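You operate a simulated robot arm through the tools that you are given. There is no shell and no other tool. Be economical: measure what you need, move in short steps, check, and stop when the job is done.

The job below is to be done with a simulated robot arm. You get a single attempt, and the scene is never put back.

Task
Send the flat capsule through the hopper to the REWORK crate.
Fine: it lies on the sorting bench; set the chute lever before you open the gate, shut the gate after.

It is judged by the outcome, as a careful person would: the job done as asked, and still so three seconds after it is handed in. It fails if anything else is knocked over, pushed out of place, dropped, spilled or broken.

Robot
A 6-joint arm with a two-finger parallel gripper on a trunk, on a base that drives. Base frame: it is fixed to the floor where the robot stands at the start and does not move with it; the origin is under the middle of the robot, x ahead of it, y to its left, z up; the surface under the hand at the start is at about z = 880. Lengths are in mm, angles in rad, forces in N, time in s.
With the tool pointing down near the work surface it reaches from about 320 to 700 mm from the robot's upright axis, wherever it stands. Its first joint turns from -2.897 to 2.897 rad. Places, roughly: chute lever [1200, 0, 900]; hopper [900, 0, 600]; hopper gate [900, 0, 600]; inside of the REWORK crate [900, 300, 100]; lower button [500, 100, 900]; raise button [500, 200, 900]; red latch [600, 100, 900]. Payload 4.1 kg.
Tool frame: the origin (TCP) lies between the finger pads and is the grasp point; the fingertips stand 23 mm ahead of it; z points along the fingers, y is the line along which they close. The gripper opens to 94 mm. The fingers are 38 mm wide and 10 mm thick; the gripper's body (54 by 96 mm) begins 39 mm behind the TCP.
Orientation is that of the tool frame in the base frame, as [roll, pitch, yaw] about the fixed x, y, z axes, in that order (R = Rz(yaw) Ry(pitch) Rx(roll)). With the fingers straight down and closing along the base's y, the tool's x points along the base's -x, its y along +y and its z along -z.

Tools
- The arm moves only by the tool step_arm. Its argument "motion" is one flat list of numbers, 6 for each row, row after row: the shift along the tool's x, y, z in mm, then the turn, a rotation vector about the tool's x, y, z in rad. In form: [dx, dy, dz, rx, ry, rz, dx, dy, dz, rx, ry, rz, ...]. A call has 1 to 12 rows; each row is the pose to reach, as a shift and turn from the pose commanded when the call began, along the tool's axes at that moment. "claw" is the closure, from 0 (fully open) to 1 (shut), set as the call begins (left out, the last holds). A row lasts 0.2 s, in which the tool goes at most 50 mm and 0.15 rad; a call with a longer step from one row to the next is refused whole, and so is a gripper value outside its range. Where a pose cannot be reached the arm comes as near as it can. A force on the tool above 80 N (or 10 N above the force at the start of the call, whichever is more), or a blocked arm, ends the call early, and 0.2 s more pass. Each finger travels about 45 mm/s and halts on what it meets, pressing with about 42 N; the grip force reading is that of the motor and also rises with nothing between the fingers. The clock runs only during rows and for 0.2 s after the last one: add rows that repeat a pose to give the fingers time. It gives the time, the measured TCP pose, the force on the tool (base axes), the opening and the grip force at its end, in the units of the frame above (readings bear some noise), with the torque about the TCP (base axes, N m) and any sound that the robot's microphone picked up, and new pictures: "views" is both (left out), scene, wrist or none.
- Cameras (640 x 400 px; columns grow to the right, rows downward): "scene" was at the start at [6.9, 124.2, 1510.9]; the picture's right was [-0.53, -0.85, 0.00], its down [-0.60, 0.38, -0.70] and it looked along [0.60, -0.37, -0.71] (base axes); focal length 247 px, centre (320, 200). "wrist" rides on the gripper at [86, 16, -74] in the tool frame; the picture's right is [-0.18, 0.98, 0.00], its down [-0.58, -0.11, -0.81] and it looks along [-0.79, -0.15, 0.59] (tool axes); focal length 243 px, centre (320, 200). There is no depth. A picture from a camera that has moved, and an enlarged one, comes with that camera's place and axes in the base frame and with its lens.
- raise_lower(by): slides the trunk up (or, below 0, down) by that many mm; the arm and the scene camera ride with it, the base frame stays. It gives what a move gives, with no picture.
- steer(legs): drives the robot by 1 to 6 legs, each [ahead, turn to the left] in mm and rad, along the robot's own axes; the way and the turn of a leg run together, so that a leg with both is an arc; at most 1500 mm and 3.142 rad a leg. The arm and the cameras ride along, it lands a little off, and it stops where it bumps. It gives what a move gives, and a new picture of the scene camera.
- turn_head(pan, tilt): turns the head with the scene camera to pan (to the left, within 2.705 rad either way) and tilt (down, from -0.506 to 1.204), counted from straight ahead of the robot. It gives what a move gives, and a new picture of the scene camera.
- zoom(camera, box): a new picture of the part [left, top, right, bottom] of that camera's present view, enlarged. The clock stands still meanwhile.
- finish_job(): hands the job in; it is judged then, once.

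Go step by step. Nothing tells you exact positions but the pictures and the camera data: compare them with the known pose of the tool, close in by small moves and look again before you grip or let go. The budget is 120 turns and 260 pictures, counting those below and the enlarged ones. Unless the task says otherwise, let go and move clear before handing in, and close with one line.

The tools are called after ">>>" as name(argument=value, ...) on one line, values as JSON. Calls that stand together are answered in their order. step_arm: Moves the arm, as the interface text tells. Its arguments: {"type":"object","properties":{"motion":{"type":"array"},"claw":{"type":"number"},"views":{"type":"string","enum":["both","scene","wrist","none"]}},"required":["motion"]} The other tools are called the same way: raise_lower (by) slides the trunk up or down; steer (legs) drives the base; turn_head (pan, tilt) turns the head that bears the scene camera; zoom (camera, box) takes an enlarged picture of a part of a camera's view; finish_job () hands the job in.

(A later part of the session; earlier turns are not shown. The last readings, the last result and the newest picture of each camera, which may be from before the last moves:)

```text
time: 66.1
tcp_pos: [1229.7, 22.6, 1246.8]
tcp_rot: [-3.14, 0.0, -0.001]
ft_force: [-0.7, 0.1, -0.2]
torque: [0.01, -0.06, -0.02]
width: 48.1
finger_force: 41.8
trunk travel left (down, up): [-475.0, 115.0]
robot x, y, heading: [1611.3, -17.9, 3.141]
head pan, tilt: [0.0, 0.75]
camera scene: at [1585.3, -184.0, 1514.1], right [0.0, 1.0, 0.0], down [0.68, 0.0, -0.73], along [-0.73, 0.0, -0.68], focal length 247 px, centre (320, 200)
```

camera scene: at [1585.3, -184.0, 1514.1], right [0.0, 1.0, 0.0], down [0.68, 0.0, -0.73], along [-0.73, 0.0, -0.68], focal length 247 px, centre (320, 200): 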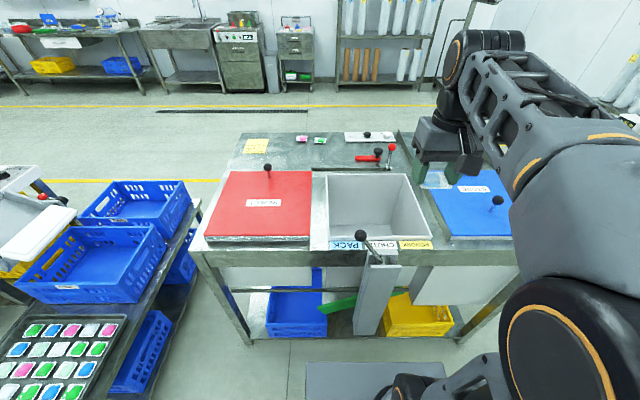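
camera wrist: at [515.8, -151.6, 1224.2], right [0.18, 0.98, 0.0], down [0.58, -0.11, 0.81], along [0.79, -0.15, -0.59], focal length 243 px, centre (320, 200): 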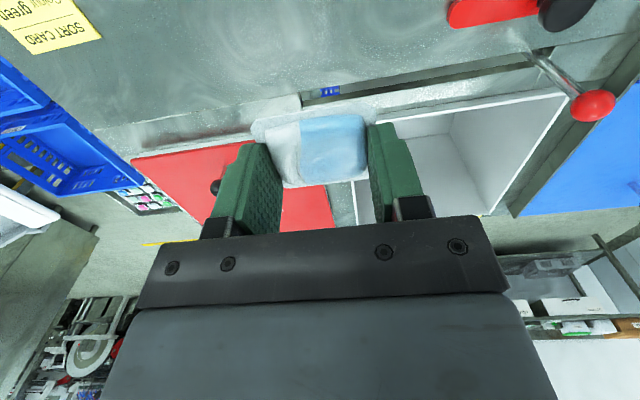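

>>> step_arm(motion=[-45, -10, 0, 0, 0, 0, -90, -20, 0, 0, 0, 0, -135, -37, 0, 0, 0, 0, -180, -42, 0, 0, 0, 0, -220, -42, 10, 0, 0, 0, -255, -42, 30, 0, 0, 0, -260, -42, 70, 0, 0, 0, -260, -42, 115, 0, 0, 0])

```text
time: 67.9
tcp_pos: [969.0, 64.5, 1133.9]
tcp_rot: [-3.14, 0.001, -0.002]
ft_force: [0.4, 0.7, 0.1]
torque: [0.02, -0.02, -0.02]
width: 47.7
finger_force: 42.2
out of reach, approached as far as the arm can: row 5, 6, 7
trunk travel left (down, up): [-475.0, 115.0]
robot x, y, heading: [1612.3, -19.2, 3.135]
head pan, tilt: [0.0, 0.75]
camera scene: at [1585.5, -183.9, 1514.2], right [0.0, 1.0, 0.0], down [0.68, 0.0, -0.73], along [-0.73, 0.0, -0.68], focal length 247 px, centre (320, 200)
camera wrist: at [1056.8, 48.2, 1208.4], right [-0.19, -0.98, 0.0], down [-0.58, 0.11, 0.81], along [-0.79, 0.15, -0.59], focal length 243 px, centre (320, 200)
```

scene: 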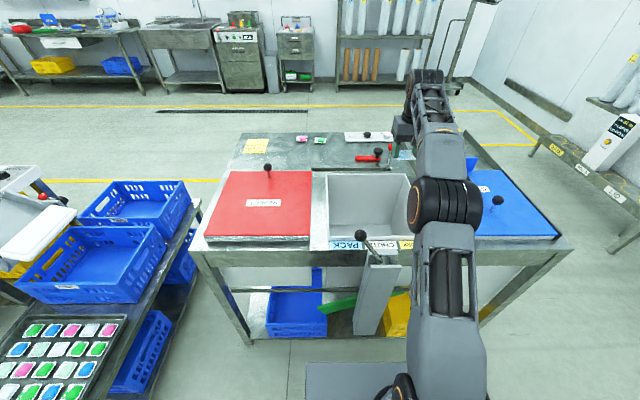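
wrist: 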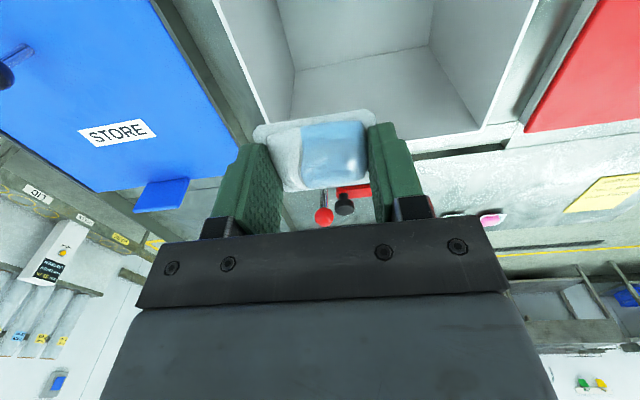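

>>> step_arm(motion=[0, 0, 45, 0, 0, 0, 0, 0, 90, 0, 0, 0, 0, 0, 135, 0, 0, 0, 0, 0, 180, 0, 0, 0, 0, 0, 220, 0, 0, 0, 0, 0, 250, 0, 0, 0])

```text
time: 69.3
tcp_pos: [969.1, 64.8, 881.9]
tcp_rot: [3.141, 0.0, -0.001]
ft_force: [0.1, -0.1, -1.0]
torque: [-0.02, 0.05, -0.02]
width: 48.2
finger_force: 42.4
trunk travel left (down, up): [-475.0, 115.0]
robot x, y, heading: [1612.5, -17.6, 3.142]
head pan, tilt: [0.0, 0.75]
camera scene: at [1585.6, -184.0, 1514.2], right [0.0, 1.0, 0.0], down [0.68, 0.0, -0.73], along [-0.73, 0.0, -0.68], focal length 247 px, centre (320, 200)
camera wrist: at [1055.9, 49.3, 957.9], right [-0.19, -0.98, 0.0], down [-0.58, 0.11, 0.81], along [-0.79, 0.15, -0.59], focal length 243 px, centre (320, 200)
```

scene: 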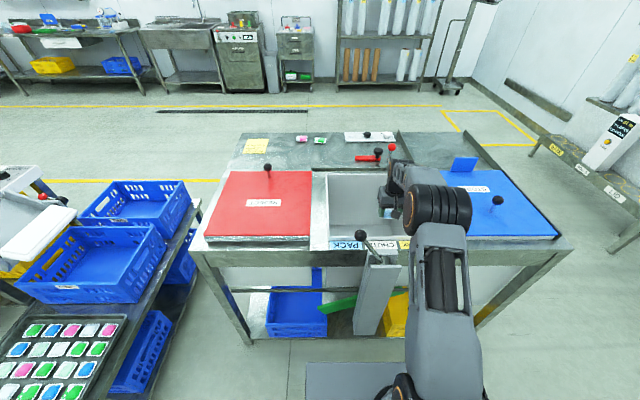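
wrist: 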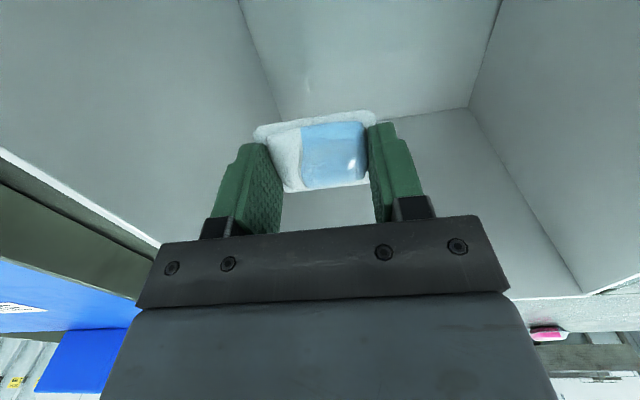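

The hopper floor is at about z=590. I'll lower a bit more to shorten the drop, checking the arm's clearance.

>>> step_arm(motion=[0, 0, 30, 0, 0, 0, 0, 0, 60, 0, 0, 0], views="none")

>>> zoom(camera="scene", box=[300, 150, 500, 275])

```text
time: 69.9
tcp_pos: [969.5, 65.7, 823.0]
tcp_rot: [3.141, 0.0, -0.001]
ft_force: [0.9, -0.3, -0.4]
torque: [0.04, 0.0, -0.02]
width: 48.1
finger_force: 42.5
trunk travel left (down, up): [-475.0, 115.0]
robot x, y, heading: [1613.2, -20.1, 3.139]
head pan, tilt: [0.0, 0.75]
```

```text
3.20 times, centred on (400, 212) of scene
camera zoom: at [1585.5, -183.9, 1514.2], right [0.0, 1.0, 0.0], down [0.68, 0.0, -0.73], along [-0.73, 0.0, -0.68], focal length 792 px, centre (64, 160)
```

zoom: 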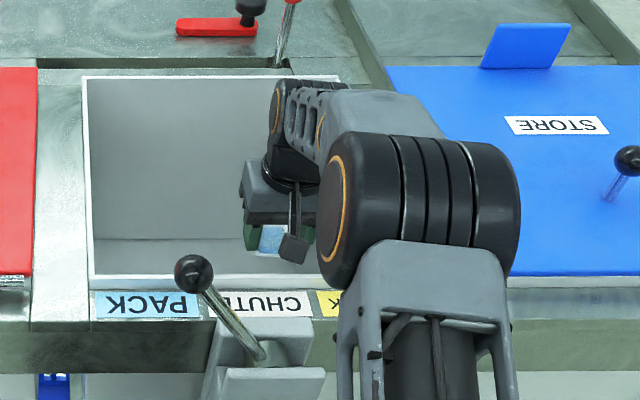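

>>> step_arm(motion=[0, 0, 0, 0, 0, 0, 0, 0, 0, 0, 0, 0, 0, 0, 0, 0, 0, 0, 0, 0, 0, 0, 0, 0, 0, 0, 0, 0, 0, 0], claw=0.2, views="wrist")

>>> step_arm(motion=[0, 0, -45, 0, 0, 0, 0, 0, -90, 0, 0, 0, 0, 0, -135, 0, 0, 0, 0, 0, -180, 0, 0, 0, 0, 0, -225, 0, 0, 0, 0, 0, -270, 0, 0, 0, 0, 0, -310, 0, 0, 0])

```text
time: 71.1
tcp_pos: [969.5, 65.3, 822.4]
tcp_rot: [-3.141, 0.0, -0.001]
ft_force: [0.5, -0.2, 0.0]
torque: [-0.02, -0.01, -0.03]
width: 75.1
finger_force: 0.1
trunk travel left (down, up): [-475.0, 115.0]
robot x, y, heading: [1612.1, -16.3, 3.143]
head pan, tilt: [0.0, 0.75]
camera wrist: at [1056.7, 49.4, 897.8], right [-0.19, -0.98, 0.0], down [-0.58, 0.11, 0.81], along [-0.79, 0.15, -0.59], focal length 243 px, centre (320, 200)
```

wrist: 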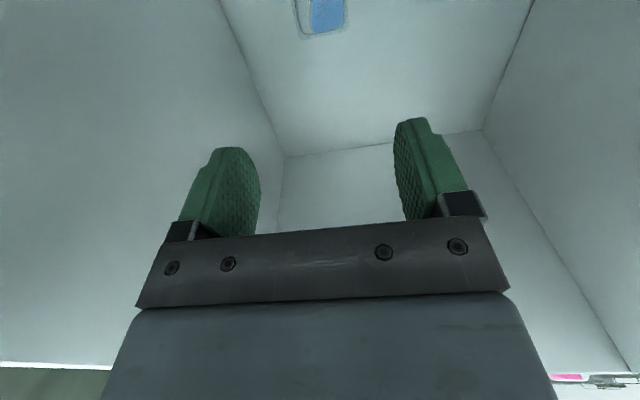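

```text
time: 72.7
tcp_pos: [971.4, 64.0, 1133.4]
tcp_rot: [3.14, -0.001, -0.002]
ft_force: [0.4, -0.7, 0.4]
torque: [0.01, 0.01, -0.01]
width: 75.5
finger_force: 0.1
trunk travel left (down, up): [-475.0, 115.0]
robot x, y, heading: [1609.8, -18.5, 3.142]
head pan, tilt: [0.0, 0.75]
camera scene: at [1585.6, -184.0, 1514.1], right [0.0, 1.0, 0.0], down [0.68, 0.0, -0.73], along [-0.73, 0.0, -0.68], focal length 247 px, centre (320, 200)
camera wrist: at [1057.2, 47.7, 1208.2], right [-0.19, -0.98, 0.0], down [-0.58, 0.11, 0.81], along [-0.79, 0.15, -0.59], focal length 243 px, centre (320, 200)
```

scene: 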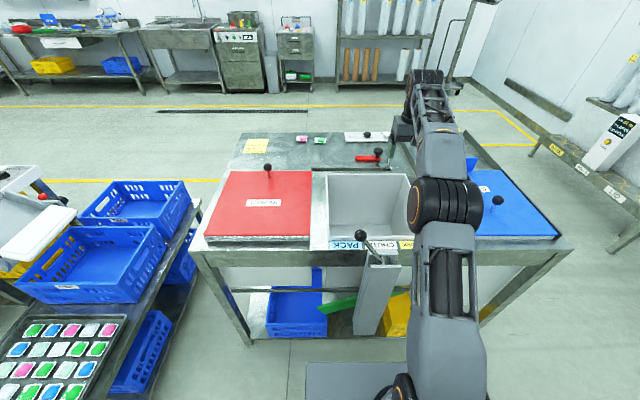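
wrist: 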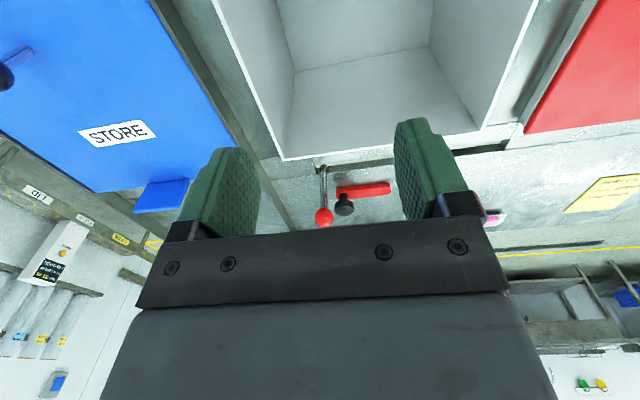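

The capsule dropped into the closed hopper. Next is the chute lever: with fingers closed, I'll come down on its -y side and push it across to REWORK.

>>> step_arm(motion=[30, 35, 0, 0, 0, 0, 60, 70, 0, 0, 0, 0, 95, 105, 0, 0, 0, 0, 130, 140, 0, 0, 0, 0, 165, 170, 0, 0, 0, 0, 198, 200, 0, 0, 0, 0, 198, 219, 30, 0, 0, 0, 198, 219, 75, 0, 0, 0], claw=1.0)

>>> zoom(camera="scene", box=[280, 150, 480, 300])

```text
time: 74.5
tcp_pos: [1170.4, -153.5, 1057.3]
tcp_rot: [-3.142, 0.0, -0.002]
ft_force: [-0.2, -0.4, 0.2]
torque: [-0.05, 0.01, 0.0]
width: 0.3
finger_force: 41.9
trunk travel left (down, up): [-475.0, 115.0]
robot x, y, heading: [1608.0, -20.0, 3.138]
head pan, tilt: [0.0, 0.75]
camera scene: at [1585.3, -184.2, 1514.1], right [0.0, 1.0, 0.0], down [0.68, 0.0, -0.73], along [-0.73, 0.0, -0.68], focal length 247 px, centre (320, 200)
camera wrist: at [1258.4, -170.2, 1131.2], right [-0.19, -0.98, 0.0], down [-0.58, 0.11, 0.81], along [-0.79, 0.15, -0.59], focal length 243 px, centre (320, 200)
```

scene: 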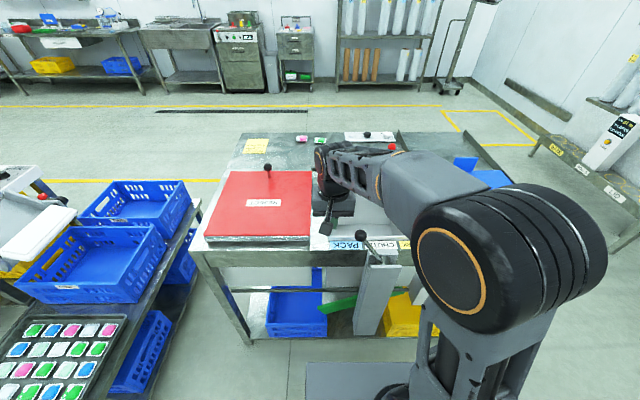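
wrist: 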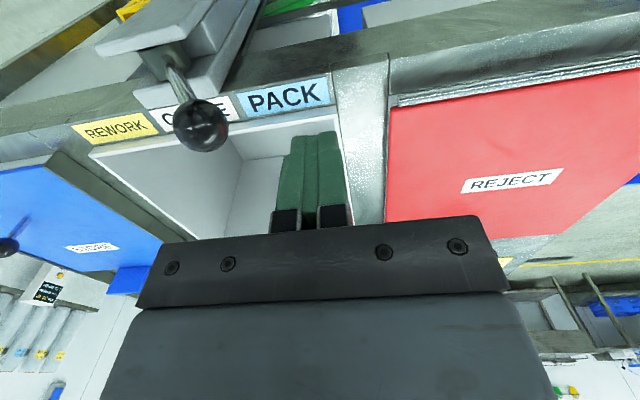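

```text
2.67 times, centred on (380, 225) of scene
camera zoom: at [1585.3, -184.2, 1514.1], right [0.0, 1.0, 0.0], down [0.68, 0.0, -0.73], along [-0.73, 0.0, -0.68], focal length 660 px, centre (160, 133)
```

zoom: 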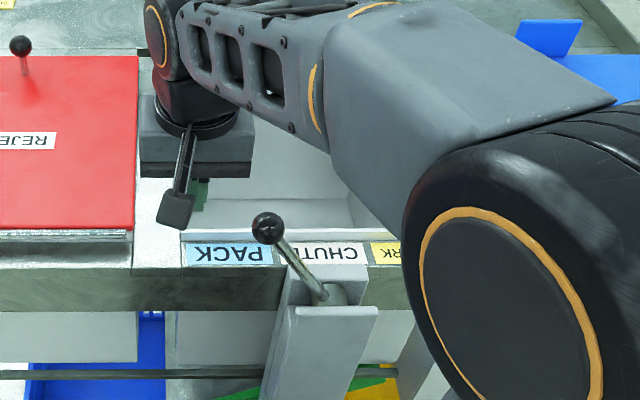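

The knob is at (1177, -79, 1003). I'll descend beside it and push toward +y.

>>> step_arm(motion=[7, 0, 25, 0, 0, 0, 7, 0, 49, 0, 0, 0, 7, -30, 49, 0, 0, 0, 7, -50, 49, 0, 0, 0, 7, -70, 49, 0, 0, 0, 7, -90, 47, 0, 0, 0, 7, -110, 45, 0, 0, 0, 7, -130, 45, 0, 0, 0])

>>> zoom(camera="scene", box=[280, 150, 480, 320])

```text
time: 76.3
tcp_pos: [1175.5, -23.7, 1013.4]
tcp_rot: [-3.14, -0.003, -0.002]
ft_force: [-0.2, -1.1, 0.3]
torque: [0.03, -0.02, -0.02]
width: 0.0
finger_force: 41.6
trunk travel left (down, up): [-475.0, 115.0]
robot x, y, heading: [1612.1, -16.9, 3.146]
head pan, tilt: [0.0, 0.75]
camera scene: at [1585.6, -184.2, 1514.0], right [0.0, 1.0, 0.0], down [0.68, 0.0, -0.73], along [-0.73, 0.0, -0.68], focal length 247 px, centre (320, 200)
camera wrist: at [1262.7, -39.9, 1088.6], right [-0.19, -0.98, 0.0], down [-0.58, 0.11, 0.81], along [-0.79, 0.15, -0.59], focal length 243 px, centre (320, 200)
```

scene: 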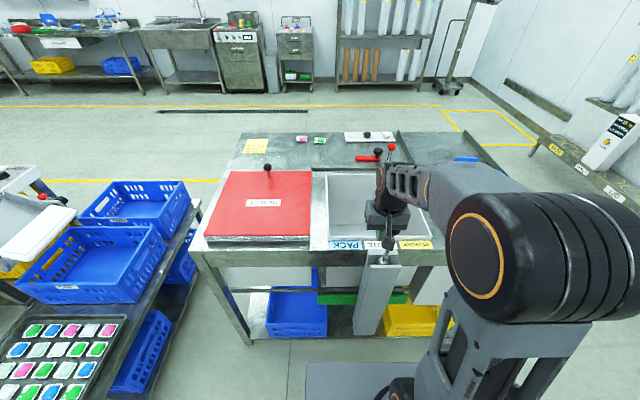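
wrist: 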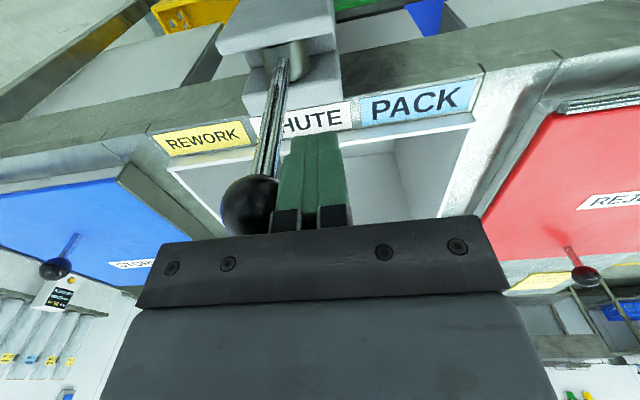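

```text
2.35 times, centred on (380, 235) of scene
camera zoom: at [1585.6, -184.2, 1514.0], right [0.0, 1.0, 0.0], down [0.68, 0.0, -0.73], along [-0.73, 0.0, -0.68], focal length 582 px, centre (179, 118)
```

zoom: 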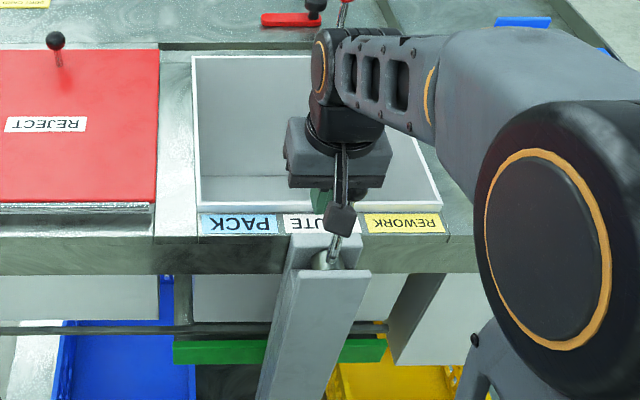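

The lever moves easily and the chute is now level. I'll push on to the REWORK end.

>>> step_arm(motion=[0, -20, 2, 0, 0, 0, 0, -40, 4, 0, 0, 0, 0, -58, 6, 0, 0, 0, 0, -70, 6, 0, 0, 0, 0, -78, 6, 0, 0, 0])

>>> zoom(camera="wrist", box=[120, 0, 520, 250])

```text
time: 77.5
tcp_pos: [1175.3, 54.9, 1007.6]
tcp_rot: [-3.141, 0.001, -0.001]
ft_force: [1.4, -1.4, -1.0]
torque: [-0.01, 0.02, 0.01]
width: 0.0
finger_force: 41.9
trunk travel left (down, up): [-475.0, 115.0]
robot x, y, heading: [1610.6, -15.0, 3.138]
head pan, tilt: [0.0, 0.75]
camera scene: at [1585.7, -184.2, 1514.1], right [0.0, 1.0, 0.0], down [0.68, 0.0, -0.73], along [-0.73, 0.0, -0.68], focal length 247 px, centre (320, 200)
camera wrist: at [1262.5, 37.9, 1082.7], right [-0.19, -0.98, 0.0], down [-0.58, 0.11, 0.81], along [-0.79, 0.15, -0.59], focal length 243 px, centre (320, 200)
```

scene: 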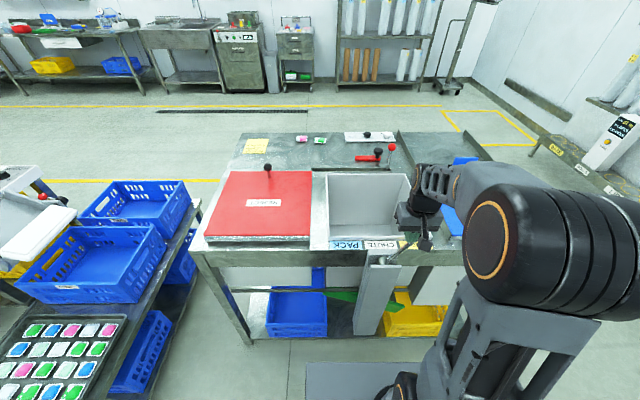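
wrist: 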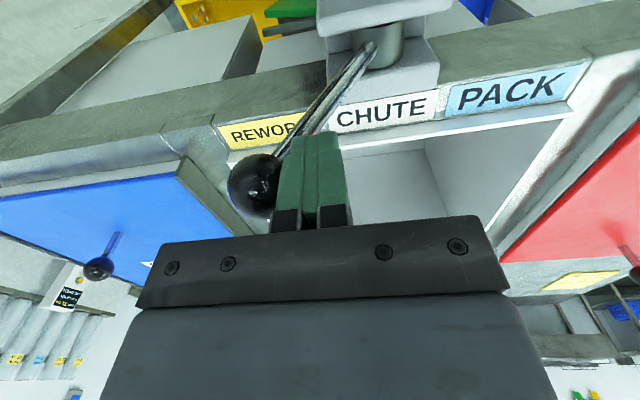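

```text
1.60 times, centred on (320, 125) of wrist
camera zoom: at [1262.5, 37.9, 1082.7], right [-0.19, -0.98, 0.0], down [-0.58, 0.11, 0.81], along [-0.79, 0.15, -0.59], focal length 388 px, centre (320, 320)
```

zoom: 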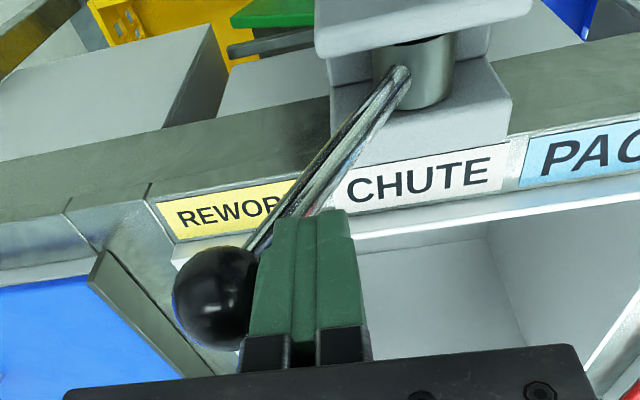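

>>> step_arm(motion=[0, -4, 1, 0, 0, 0, 0, -8, 2, 0, 0, 0], views="none")

>>> step_arm(motion=[0, 40, 0, 0, 0, 0, 0, 60, -30, 0, 0, 0, 0, 60, -75, 0, 0, 0, 0, 60, -120, 0, 0, 0, 0, 60, -165, 0, 0, 0, 25, 50, -200, 0, 0, 0, 50, 50, -220, 0, 0, 0], views="scene")

>>> zoom(camera="scene", box=[250, 180, 470, 350])

```text
time: 78.1
tcp_pos: [1175.7, 61.4, 1006.4]
tcp_rot: [3.141, 0.0, -0.002]
ft_force: [0.0, -1.6, -0.3]
torque: [0.0, 0.02, 0.0]
width: 0.1
finger_force: 42.0
trunk travel left (down, up): [-475.0, 115.0]
robot x, y, heading: [1611.5, -18.5, 3.143]
head pan, tilt: [0.0, 0.75]
```

```text
time: 79.7
tcp_pos: [1226.2, 10.3, 1223.1]
tcp_rot: [3.141, 0.0, -0.003]
ft_force: [1.0, -0.7, 0.4]
torque: [0.01, -0.04, 0.02]
width: 0.1
finger_force: 42.0
trunk travel left (down, up): [-475.0, 115.0]
robot x, y, heading: [1614.7, -16.3, 3.143]
head pan, tilt: [0.0, 0.75]
camera scene: at [1586.3, -184.0, 1514.1], right [0.0, 1.0, 0.0], down [0.68, 0.0, -0.73], along [-0.73, 0.0, -0.68], focal length 247 px, centre (320, 200)
```

scene: 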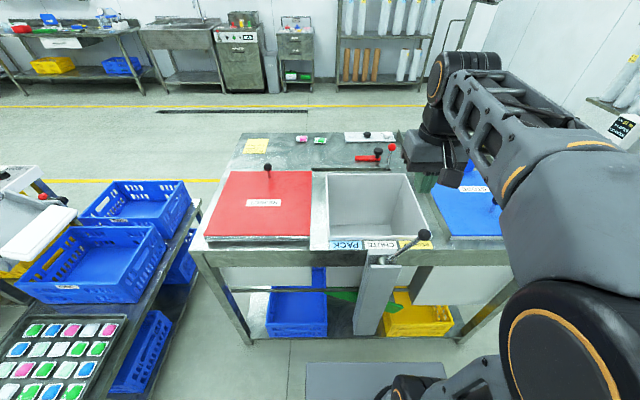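

```text
2.35 times, centred on (360, 265) of scene
camera zoom: at [1586.3, -184.0, 1514.1], right [0.0, 1.0, 0.0], down [0.68, 0.0, -0.73], along [-0.73, 0.0, -0.68], focal length 582 px, centre (226, 47)
```

zoom: 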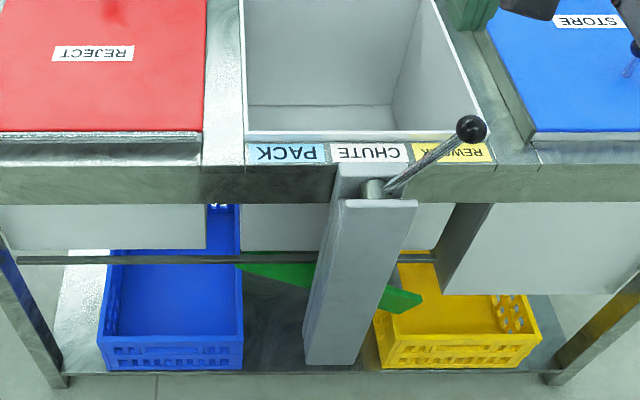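

The chute is on REWORK. Now I'll drive back round to the front for the gate.

>>> steer(legs=[[-190, 0], [0, -1.571], [1255, 0], [0, 1.571], [1450, 0], [800, 0]])

```text
time: 105.5
tcp_pos: [-805.5, 1294.6, 1223.9]
tcp_rot: [-3.141, -0.001, -0.023]
ft_force: [0.0, 0.2, -0.1]
torque: [-0.03, -0.01, -0.03]
width: 0.0
finger_force: 41.9
trunk travel left (down, up): [-475.0, 115.0]
robot x, y, heading: [-422.3, 1260.2, 3.115]
head pan, tilt: [0.0, 0.75]
camera scene: at [-448.9, 1093.7, 1514.1], right [0.02, 1.0, 0.0], down [0.68, -0.01, -0.73], along [-0.73, 0.02, -0.68], focal length 247 px, centre (320, 200)
```

scene: 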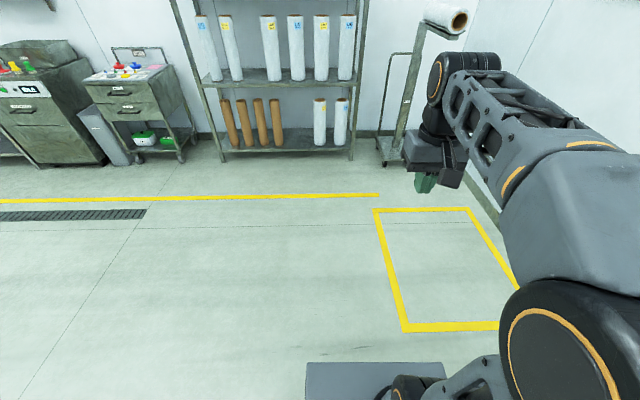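

>>> steer(legs=[[0, 1.597], [1200, 0], [0, 1.571]])

>>> turn_head(pan=0.0, tilt=0.6)

```text
time: 119.2
tcp_pos: [-84.2, 5.7, 1223.9]
tcp_rot: [-3.141, 0.001, 3.083]
ft_force: [0.7, 0.7, 0.1]
torque: [-0.01, -0.03, 0.01]
width: 0.1
finger_force: 42.0
trunk travel left (down, up): [-475.0, 115.0]
robot x, y, heading: [-465.6, 59.2, -0.062]
head pan, tilt: [0.0, 0.75]
camera scene: at [-435.6, 221.8, 1514.1], right [-0.06, -1.0, 0.0], down [-0.68, 0.04, -0.73], along [0.73, -0.04, -0.68], focal length 247 px, centre (320, 200)
```

scene: 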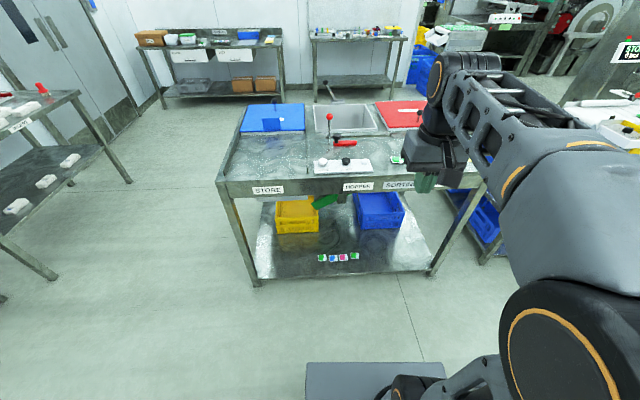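

```text
time: 120.0
tcp_pos: [-84.2, 4.2, 1224.2]
tcp_rot: [3.14, 0.001, 3.083]
ft_force: [0.7, -0.3, 0.5]
torque: [-0.02, 0.01, -0.01]
width: 0.0
finger_force: 42.3
trunk travel left (down, up): [-475.0, 115.0]
robot x, y, heading: [-467.2, 57.0, -0.054]
head pan, tilt: [0.0, 0.6]
camera scene: at [-430.1, 221.4, 1527.0], right [-0.06, -1.0, 0.0], down [-0.56, 0.03, -0.82], along [0.82, -0.05, -0.57], focal length 247 px, centre (320, 200)
```

scene: 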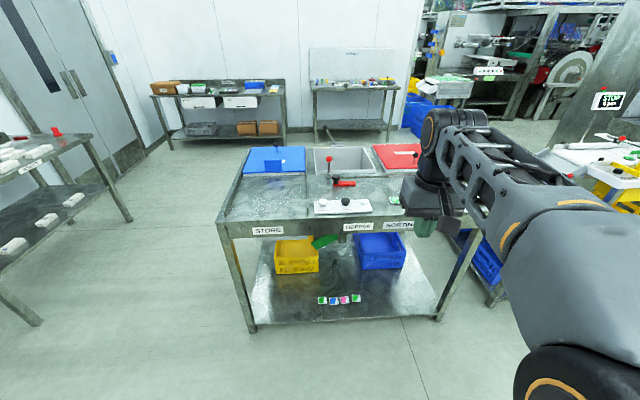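

>>> zoom(camera="scene", box=[280, 130, 430, 280])

>>> steer(legs=[[0, 0.058], [465, 0]])

```text
2.67 times, centred on (355, 205) of scene
camera zoom: at [-430.1, 221.4, 1527.0], right [-0.06, -1.0, 0.0], down [-0.56, 0.03, -0.82], along [0.82, -0.05, -0.57], focal length 660 px, centre (227, 187)
```

zoom: 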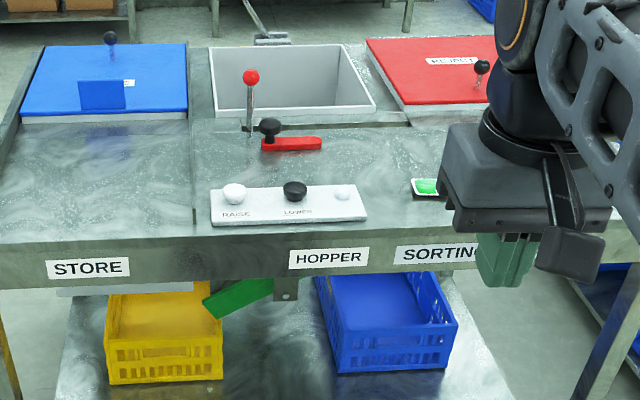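

```text
time: 123.2
tcp_pos: [390.7, 28.3, 1224.3]
tcp_rot: [-3.14, -0.001, -3.141]
ft_force: [0.9, 0.3, 0.6]
torque: [-0.02, 0.02, -0.01]
width: 0.0
finger_force: 42.4
trunk travel left (down, up): [-475.0, 115.0]
robot x, y, heading: [7.3, 53.8, 0.002]
head pan, tilt: [0.0, 0.6]
camera scene: at [31.4, 222.9, 1527.0], right [0.0, -1.0, 0.0], down [-0.57, 0.0, -0.82], along [0.82, 0.0, -0.57], focal length 247 px, centre (320, 200)
```

scene: 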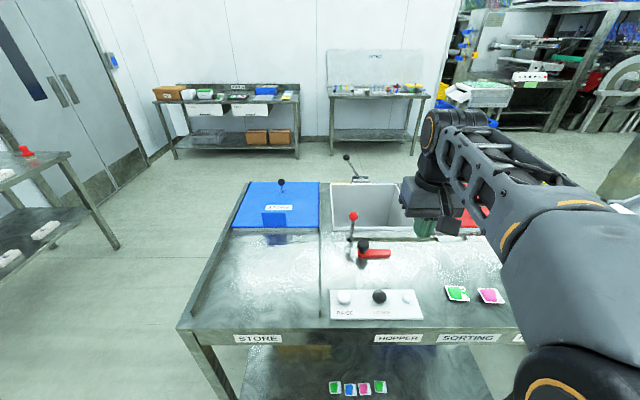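

I'll bring the wrist camera close to the latch and red-ball lever to work out how they move.

>>> step_arm(motion=[-35, -5, 30, 0, 0, 0, -70, -10, 60, 0, 0, 0, -105, -15, 90, 0, 0, 0, -140, -20, 120, 0, 0, 0, -150, -20, 165, 0, 0, 0], views="wrist")

>>> zoom(camera="wrist", box=[340, 60, 580, 240])

>>> zoom(camera="scene", box=[310, 190, 430, 280])

```text
time: 124.4
tcp_pos: [541.7, 8.5, 1056.1]
tcp_rot: [-3.141, 0.0, 3.141]
ft_force: [0.5, 0.0, 0.1]
torque: [0.01, -0.02, -0.02]
width: 0.1
finger_force: 41.8
trunk travel left (down, up): [-475.0, 115.0]
robot x, y, heading: [6.2, 56.9, -0.001]
head pan, tilt: [0.0, 0.6]
camera wrist: at [454.9, 25.4, 1131.0], right [0.18, 0.98, 0.0], down [0.58, -0.11, 0.81], along [0.79, -0.15, -0.59], focal length 243 px, centre (320, 200)
```

wrist: 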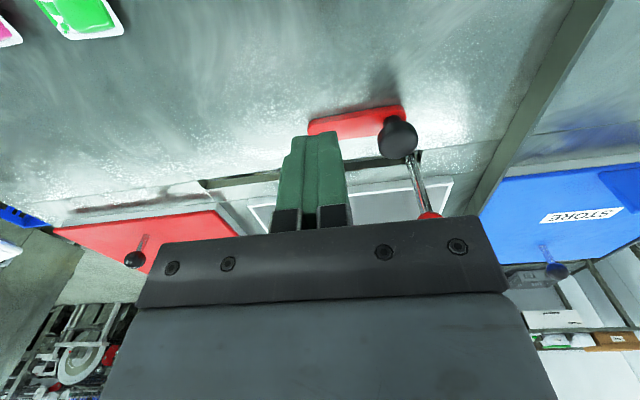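

```text
2.22 times, centred on (460, 150) of wrist
camera zoom: at [454.9, 25.4, 1131.0], right [0.18, 0.98, 0.0], down [0.58, -0.11, 0.81], along [0.79, -0.15, -0.59], focal length 539 px, centre (9, 311)
```

zoom: 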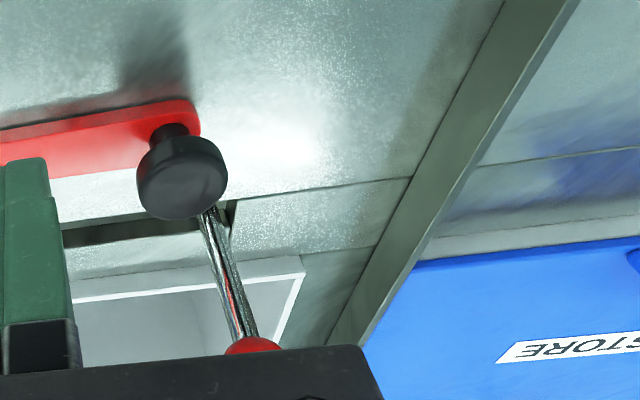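

```text
4.44 times, centred on (370, 235) of scene
camera zoom: at [31.6, 222.9, 1527.0], right [0.0, -1.0, 0.0], down [-0.57, 0.0, -0.82], along [0.82, 0.0, -0.57], focal length 1099 px, centre (98, 44)
```

zoom: 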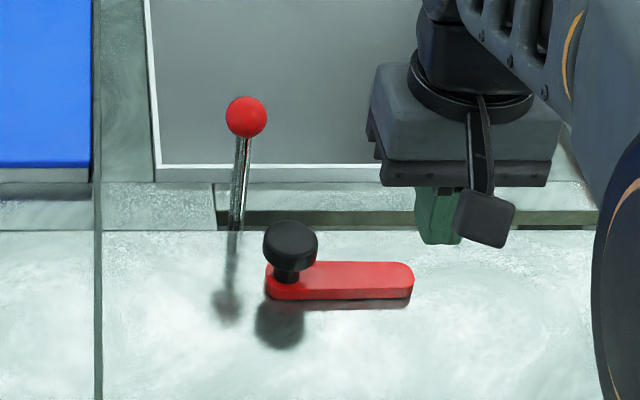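

The slot runs from the lever towards -y, so the lever probably slides or swings that way. I'll tilt the hand forward a little for reach, and straddle the lever just below its ball with the fingers open.

>>> step_arm(motion=[-20, 15, -10, 0, -0.1, 0, -50, 30, -10, 0, -0.2, 0, -80, 50, -10, 0, -0.3, 0, -110, 70, -10, 0, -0.4, 0, -140, 90, -5, 0, -0.4, 0, -158, 98, -5, 0, -0.4, 0], claw=0.3)

>>> zoom(camera="scene", box=[310, 170, 450, 280])

```text
time: 125.8
tcp_pos: [699.8, 106.9, 1062.6]
tcp_rot: [-3.142, 0.401, -3.14]
ft_force: [0.3, -0.8, -0.7]
torque: [0.0, 0.0, -0.01]
width: 65.8
finger_force: 0.0
trunk travel left (down, up): [-475.0, 115.0]
robot x, y, heading: [2.8, 58.2, 0.0]
head pan, tilt: [0.0, 0.6]
camera scene: at [31.6, 223.1, 1527.0], right [0.0, -1.0, 0.0], down [-0.57, 0.0, -0.82], along [0.82, 0.0, -0.57], focal length 247 px, centre (320, 200)
camera wrist: at [591.0, 122.9, 1098.1], right [0.17, 0.98, 0.07], down [0.22, -0.11, 0.97], along [0.96, -0.15, -0.24], focal length 243 px, centre (320, 200)
```

scene: 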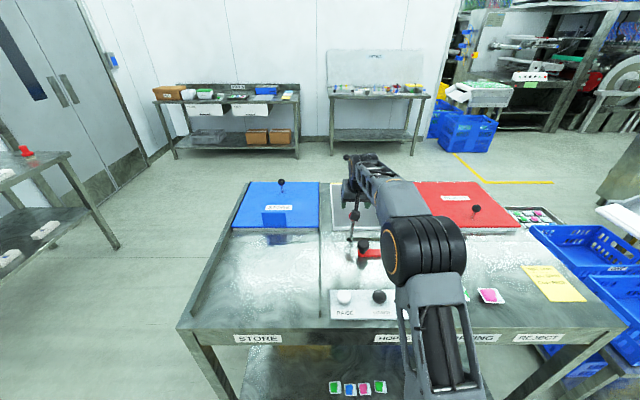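
wrist: 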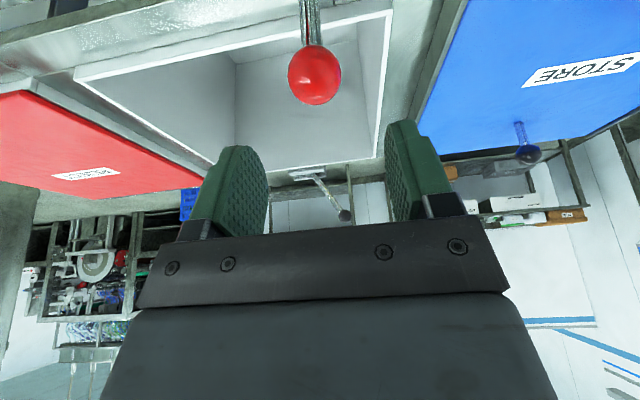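

```text
3.64 times, centred on (380, 225) of scene
camera zoom: at [31.6, 223.1, 1527.0], right [0.0, -1.0, 0.0], down [-0.57, 0.0, -0.82], along [0.82, 0.0, -0.57], focal length 899 px, centre (102, 109)
```

zoom: 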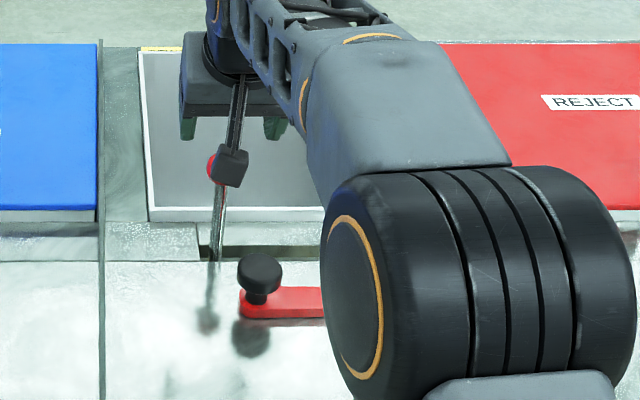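

>>> step_arm(motion=[9, -2, 33, 0, 0, 0, 18, -3, 65, 0, 0, 0, 27, -3, 97, 0, 0, 0])

>>> zoom(camera="wrist", box=[160, 60, 480, 260])

>>> zoom(camera="scene", box=[310, 170, 510, 320])

```text
time: 126.6
tcp_pos: [711.1, 103.8, 964.2]
tcp_rot: [3.141, 0.404, 3.141]
ft_force: [-4.2, -1.3, 7.7]
torque: [0.04, -0.18, 0.0]
width: 66.0
finger_force: 0.1
trunk travel left (down, up): [-475.0, 115.0]
robot x, y, heading: [4.9, 56.5, 0.002]
head pan, tilt: [0.0, 0.6]
camera scene: at [29.8, 222.8, 1527.3], right [0.0, -1.0, 0.0], down [-0.56, 0.0, -0.83], along [0.83, 0.0, -0.56], focal length 247 px, centre (320, 200)
camera wrist: at [603.3, 119.6, 998.7], right [0.17, 0.98, 0.07], down [0.22, -0.11, 0.97], along [0.96, -0.15, -0.23], focal length 243 px, centre (320, 200)
```

scene: 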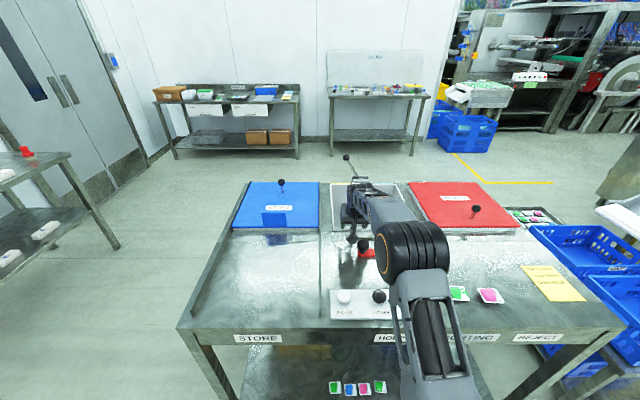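
wrist: 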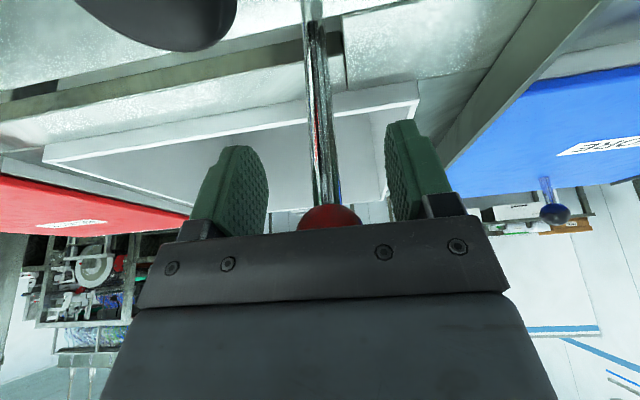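

```text
2.00 times, centred on (320, 160) of wrist
camera zoom: at [603.3, 119.6, 998.7], right [0.17, 0.98, 0.07], down [0.22, -0.11, 0.97], along [0.96, -0.15, -0.23], focal length 485 px, centre (320, 280)
```

zoom: 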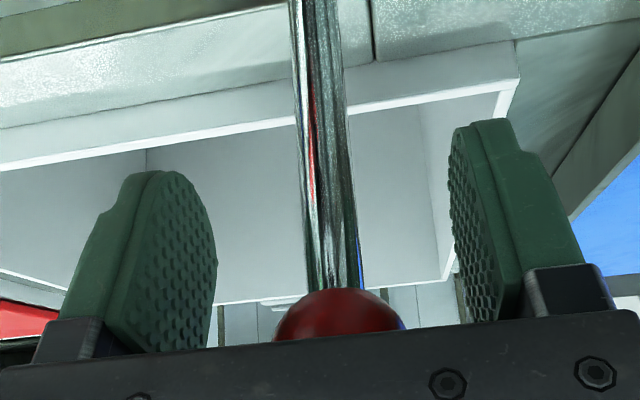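

```text
2.67 times, centred on (410, 245) of scene
camera zoom: at [29.8, 222.8, 1527.3], right [0.0, -1.0, 0.0], down [-0.56, 0.0, -0.83], along [0.83, 0.0, -0.56], focal length 660 px, centre (80, 80)
```

zoom: 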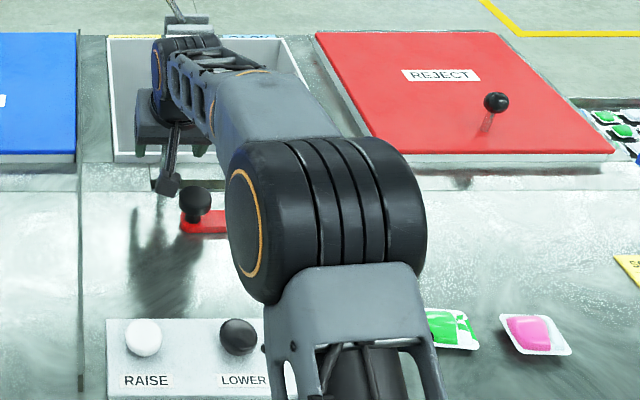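

The palm just touches the ball. I'll back off 8 mm, narrow the fingers, and try a gentle push toward -y.

>>> step_arm(motion=[0, 0, -8, 0, 0, 0, 0, 0, -8, 0, 0, 0, 0, 0, -8, 0, 0, 0], claw=0.55, views="none")

>>> step_arm(motion=[0, -6, 0, 0, 0, 0, 0, -12, 0, 0, 0, 0, 0, -18, 0, 0, 0, 0, 0, -24, 0, 0, 0, 0, 0, -30, 0, 0, 0, 0], views="wrist")

```text
time: 127.4
tcp_pos: [709.1, 103.9, 969.7]
tcp_rot: [3.14, 0.398, 3.14]
ft_force: [0.4, 0.6, -0.6]
torque: [0.01, 0.01, -0.02]
width: 42.0
finger_force: 0.1
trunk travel left (down, up): [-475.0, 115.0]
robot x, y, heading: [7.4, 55.5, -0.002]
head pan, tilt: [0.0, 0.6]
```

```text
time: 128.6
tcp_pos: [707.9, 72.1, 971.0]
tcp_rot: [3.141, 0.401, 3.14]
ft_force: [0.2, 1.7, -0.1]
torque: [-0.02, 0.05, -0.01]
width: 43.2
finger_force: 1.1
trunk travel left (down, up): [-475.0, 115.0]
robot x, y, heading: [3.1, 56.7, -0.001]
head pan, tilt: [0.0, 0.6]
camera wrist: at [600.4, 89.3, 1006.0], right [0.17, 0.98, 0.07], down [0.22, -0.11, 0.97], along [0.96, -0.15, -0.24], focal length 243 px, centre (320, 200)
```

wrist: 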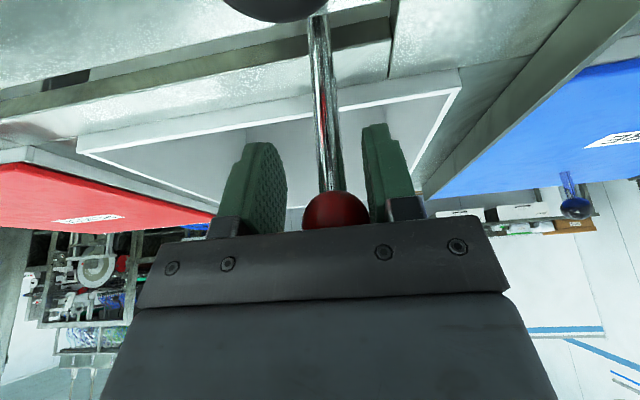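

The lever slides along the slot with little force. I'll continue sliding and watch the hopper.

>>> step_arm(motion=[0, -20, 0, 0, 0, 0, 0, -40, 0, 0, 0, 0, 0, -60, 0, 0, 0, 0, 0, -80, 0, 0, 0, 0, 0, -100, 0, 0, 0, 0])

>>> zoom(camera="scene", box=[310, 150, 510, 300])

```text
time: 129.8
tcp_pos: [709.4, -28.7, 970.8]
tcp_rot: [3.141, 0.403, 3.141]
ft_force: [0.3, -0.5, -0.4]
torque: [-0.01, -0.02, -0.01]
width: 42.6
finger_force: 0.0
trunk travel left (down, up): [-475.0, 115.0]
robot x, y, heading: [3.4, 56.6, -0.0]
head pan, tilt: [0.0, 0.6]
camera scene: at [31.5, 222.5, 1527.1], right [0.0, -1.0, 0.0], down [-0.56, 0.0, -0.83], along [0.83, 0.0, -0.56], focal length 247 px, centre (320, 200)
camera wrist: at [600.8, -11.9, 1005.8], right [0.17, 0.98, 0.07], down [0.22, -0.11, 0.97], along [0.96, -0.15, -0.24], focal length 243 px, centre (320, 200)
```

scene: 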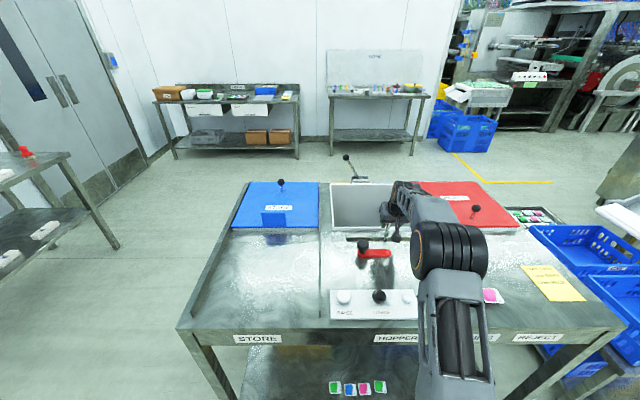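
wrist: 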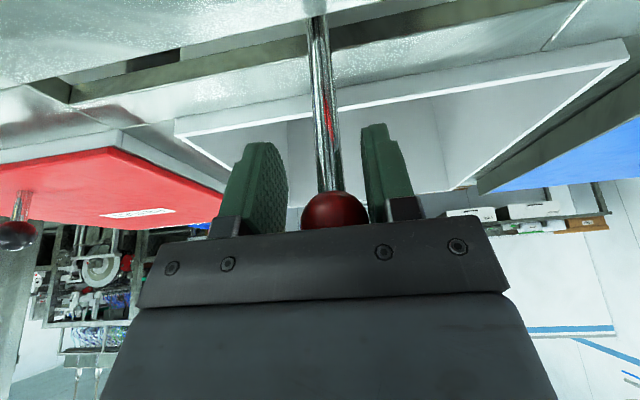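

```text
2.67 times, centred on (410, 225) of scene
camera zoom: at [31.5, 222.5, 1527.1], right [0.0, -1.0, 0.0], down [-0.56, 0.0, -0.83], along [0.83, 0.0, -0.56], focal length 660 px, centre (80, 133)
```

zoom: 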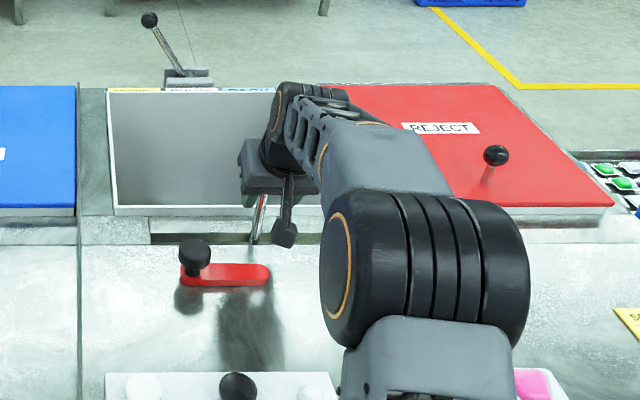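

>>> step_arm(motion=[0, -20, 0, 0, 0, 0, 0, -40, 0, 0, 0, 0, 0, -60, 0, 0, 0, 0, 0, -80, 0, 0, 0, 0, 0, -100, 0, 0, 0, 0])

>>> zoom(camera="scene", box=[310, 150, 510, 300])

```text
time: 131.0
tcp_pos: [707.6, -128.0, 970.5]
tcp_rot: [-3.139, 0.398, 3.141]
ft_force: [0.0, 0.9, 0.5]
torque: [0.05, 0.0, 0.01]
width: 42.1
finger_force: 0.1
trunk travel left (down, up): [-475.0, 115.0]
robot x, y, heading: [7.0, 57.0, 0.006]
head pan, tilt: [0.0, 0.6]
camera scene: at [31.5, 222.6, 1527.1], right [0.0, -1.0, 0.0], down [-0.56, 0.0, -0.83], along [0.83, 0.0, -0.56], focal length 247 px, centre (320, 200)
camera wrist: at [599.8, -112.1, 1006.0], right [0.17, 0.98, 0.07], down [0.22, -0.11, 0.97], along [0.96, -0.15, -0.24], focal length 243 px, centre (320, 200)
```

scene: 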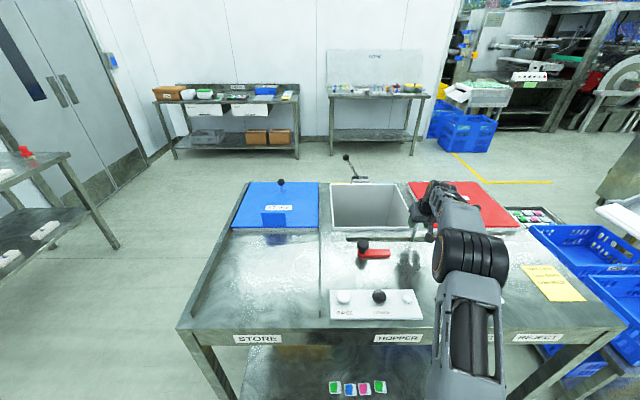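
wrist: 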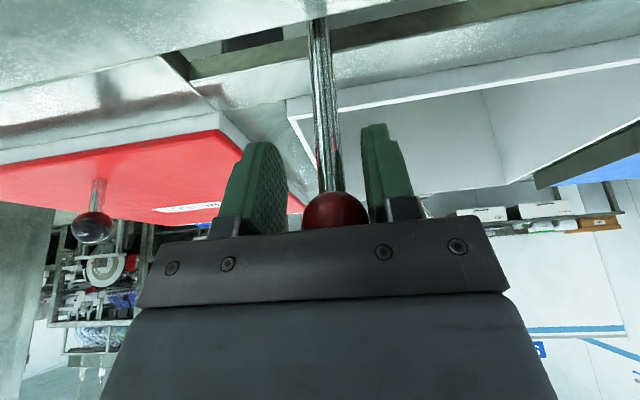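

```text
2.67 times, centred on (410, 225) of scene
camera zoom: at [31.5, 222.6, 1527.1], right [0.0, -1.0, 0.0], down [-0.56, 0.0, -0.83], along [0.83, 0.0, -0.56], focal length 660 px, centre (80, 133)
```

zoom: 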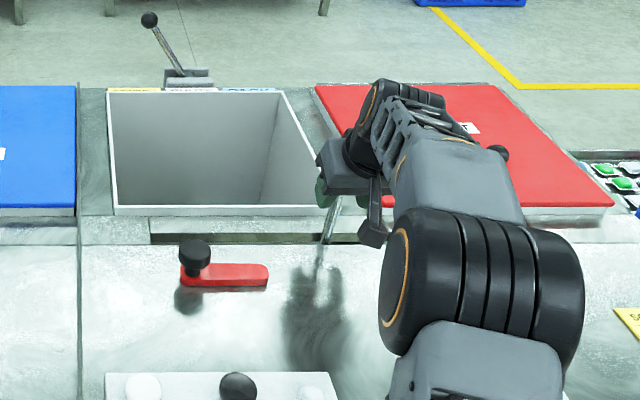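

>>> step_arm(motion=[0, -15, 0, 0, 0, 0, 0, -30, 0, 0, 0, 0, 0, -45, 0, 0, 0, 0, 0, -58, 0, 0, 0, 0])

>>> zoom(camera="wrist", box=[120, 0, 520, 250])

```text
time: 132.0
tcp_pos: [707.3, -185.5, 970.9]
tcp_rot: [-3.141, 0.399, -3.141]
ft_force: [0.0, 1.2, 0.1]
torque: [-0.03, 0.03, 0.01]
width: 42.7
finger_force: 0.6
trunk travel left (down, up): [-475.0, 115.0]
robot x, y, heading: [5.5, 57.1, -0.002]
head pan, tilt: [0.0, 0.6]
camera scene: at [31.4, 222.9, 1527.0], right [0.0, -1.0, 0.0], down [-0.56, 0.0, -0.83], along [0.83, 0.0, -0.56], focal length 247 px, centre (320, 200)
camera wrist: at [599.9, -169.3, 1005.6], right [0.17, 0.98, 0.07], down [0.22, -0.11, 0.97], along [0.96, -0.15, -0.24], focal length 243 px, centre (320, 200)
```

scene: 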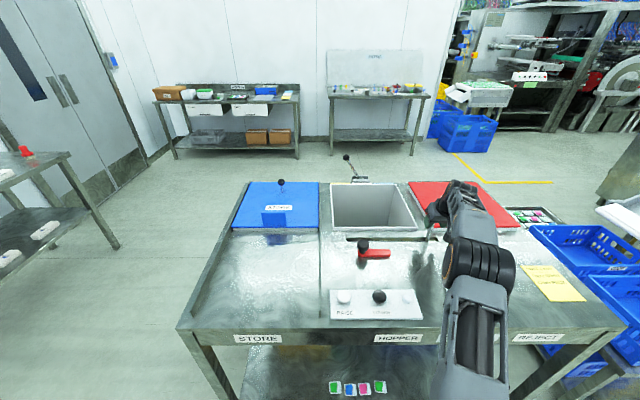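
wrist: 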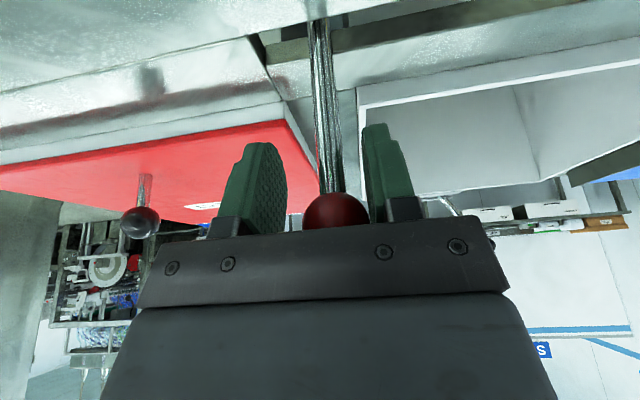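

```text
1.60 times, centred on (320, 125) of wrist
camera zoom: at [599.9, -169.3, 1005.6], right [0.17, 0.98, 0.07], down [0.22, -0.11, 0.97], along [0.96, -0.15, -0.24], focal length 388 px, centre (320, 320)
```

zoom: 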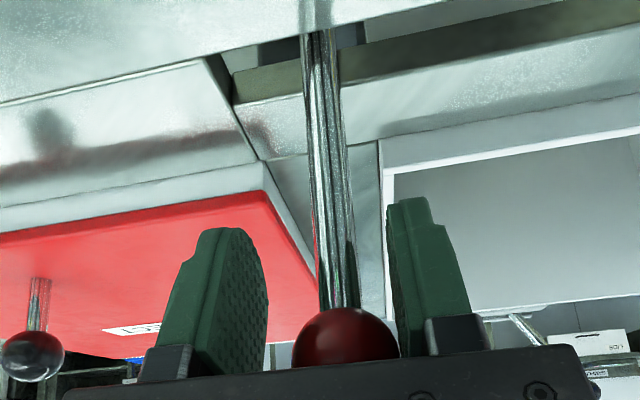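

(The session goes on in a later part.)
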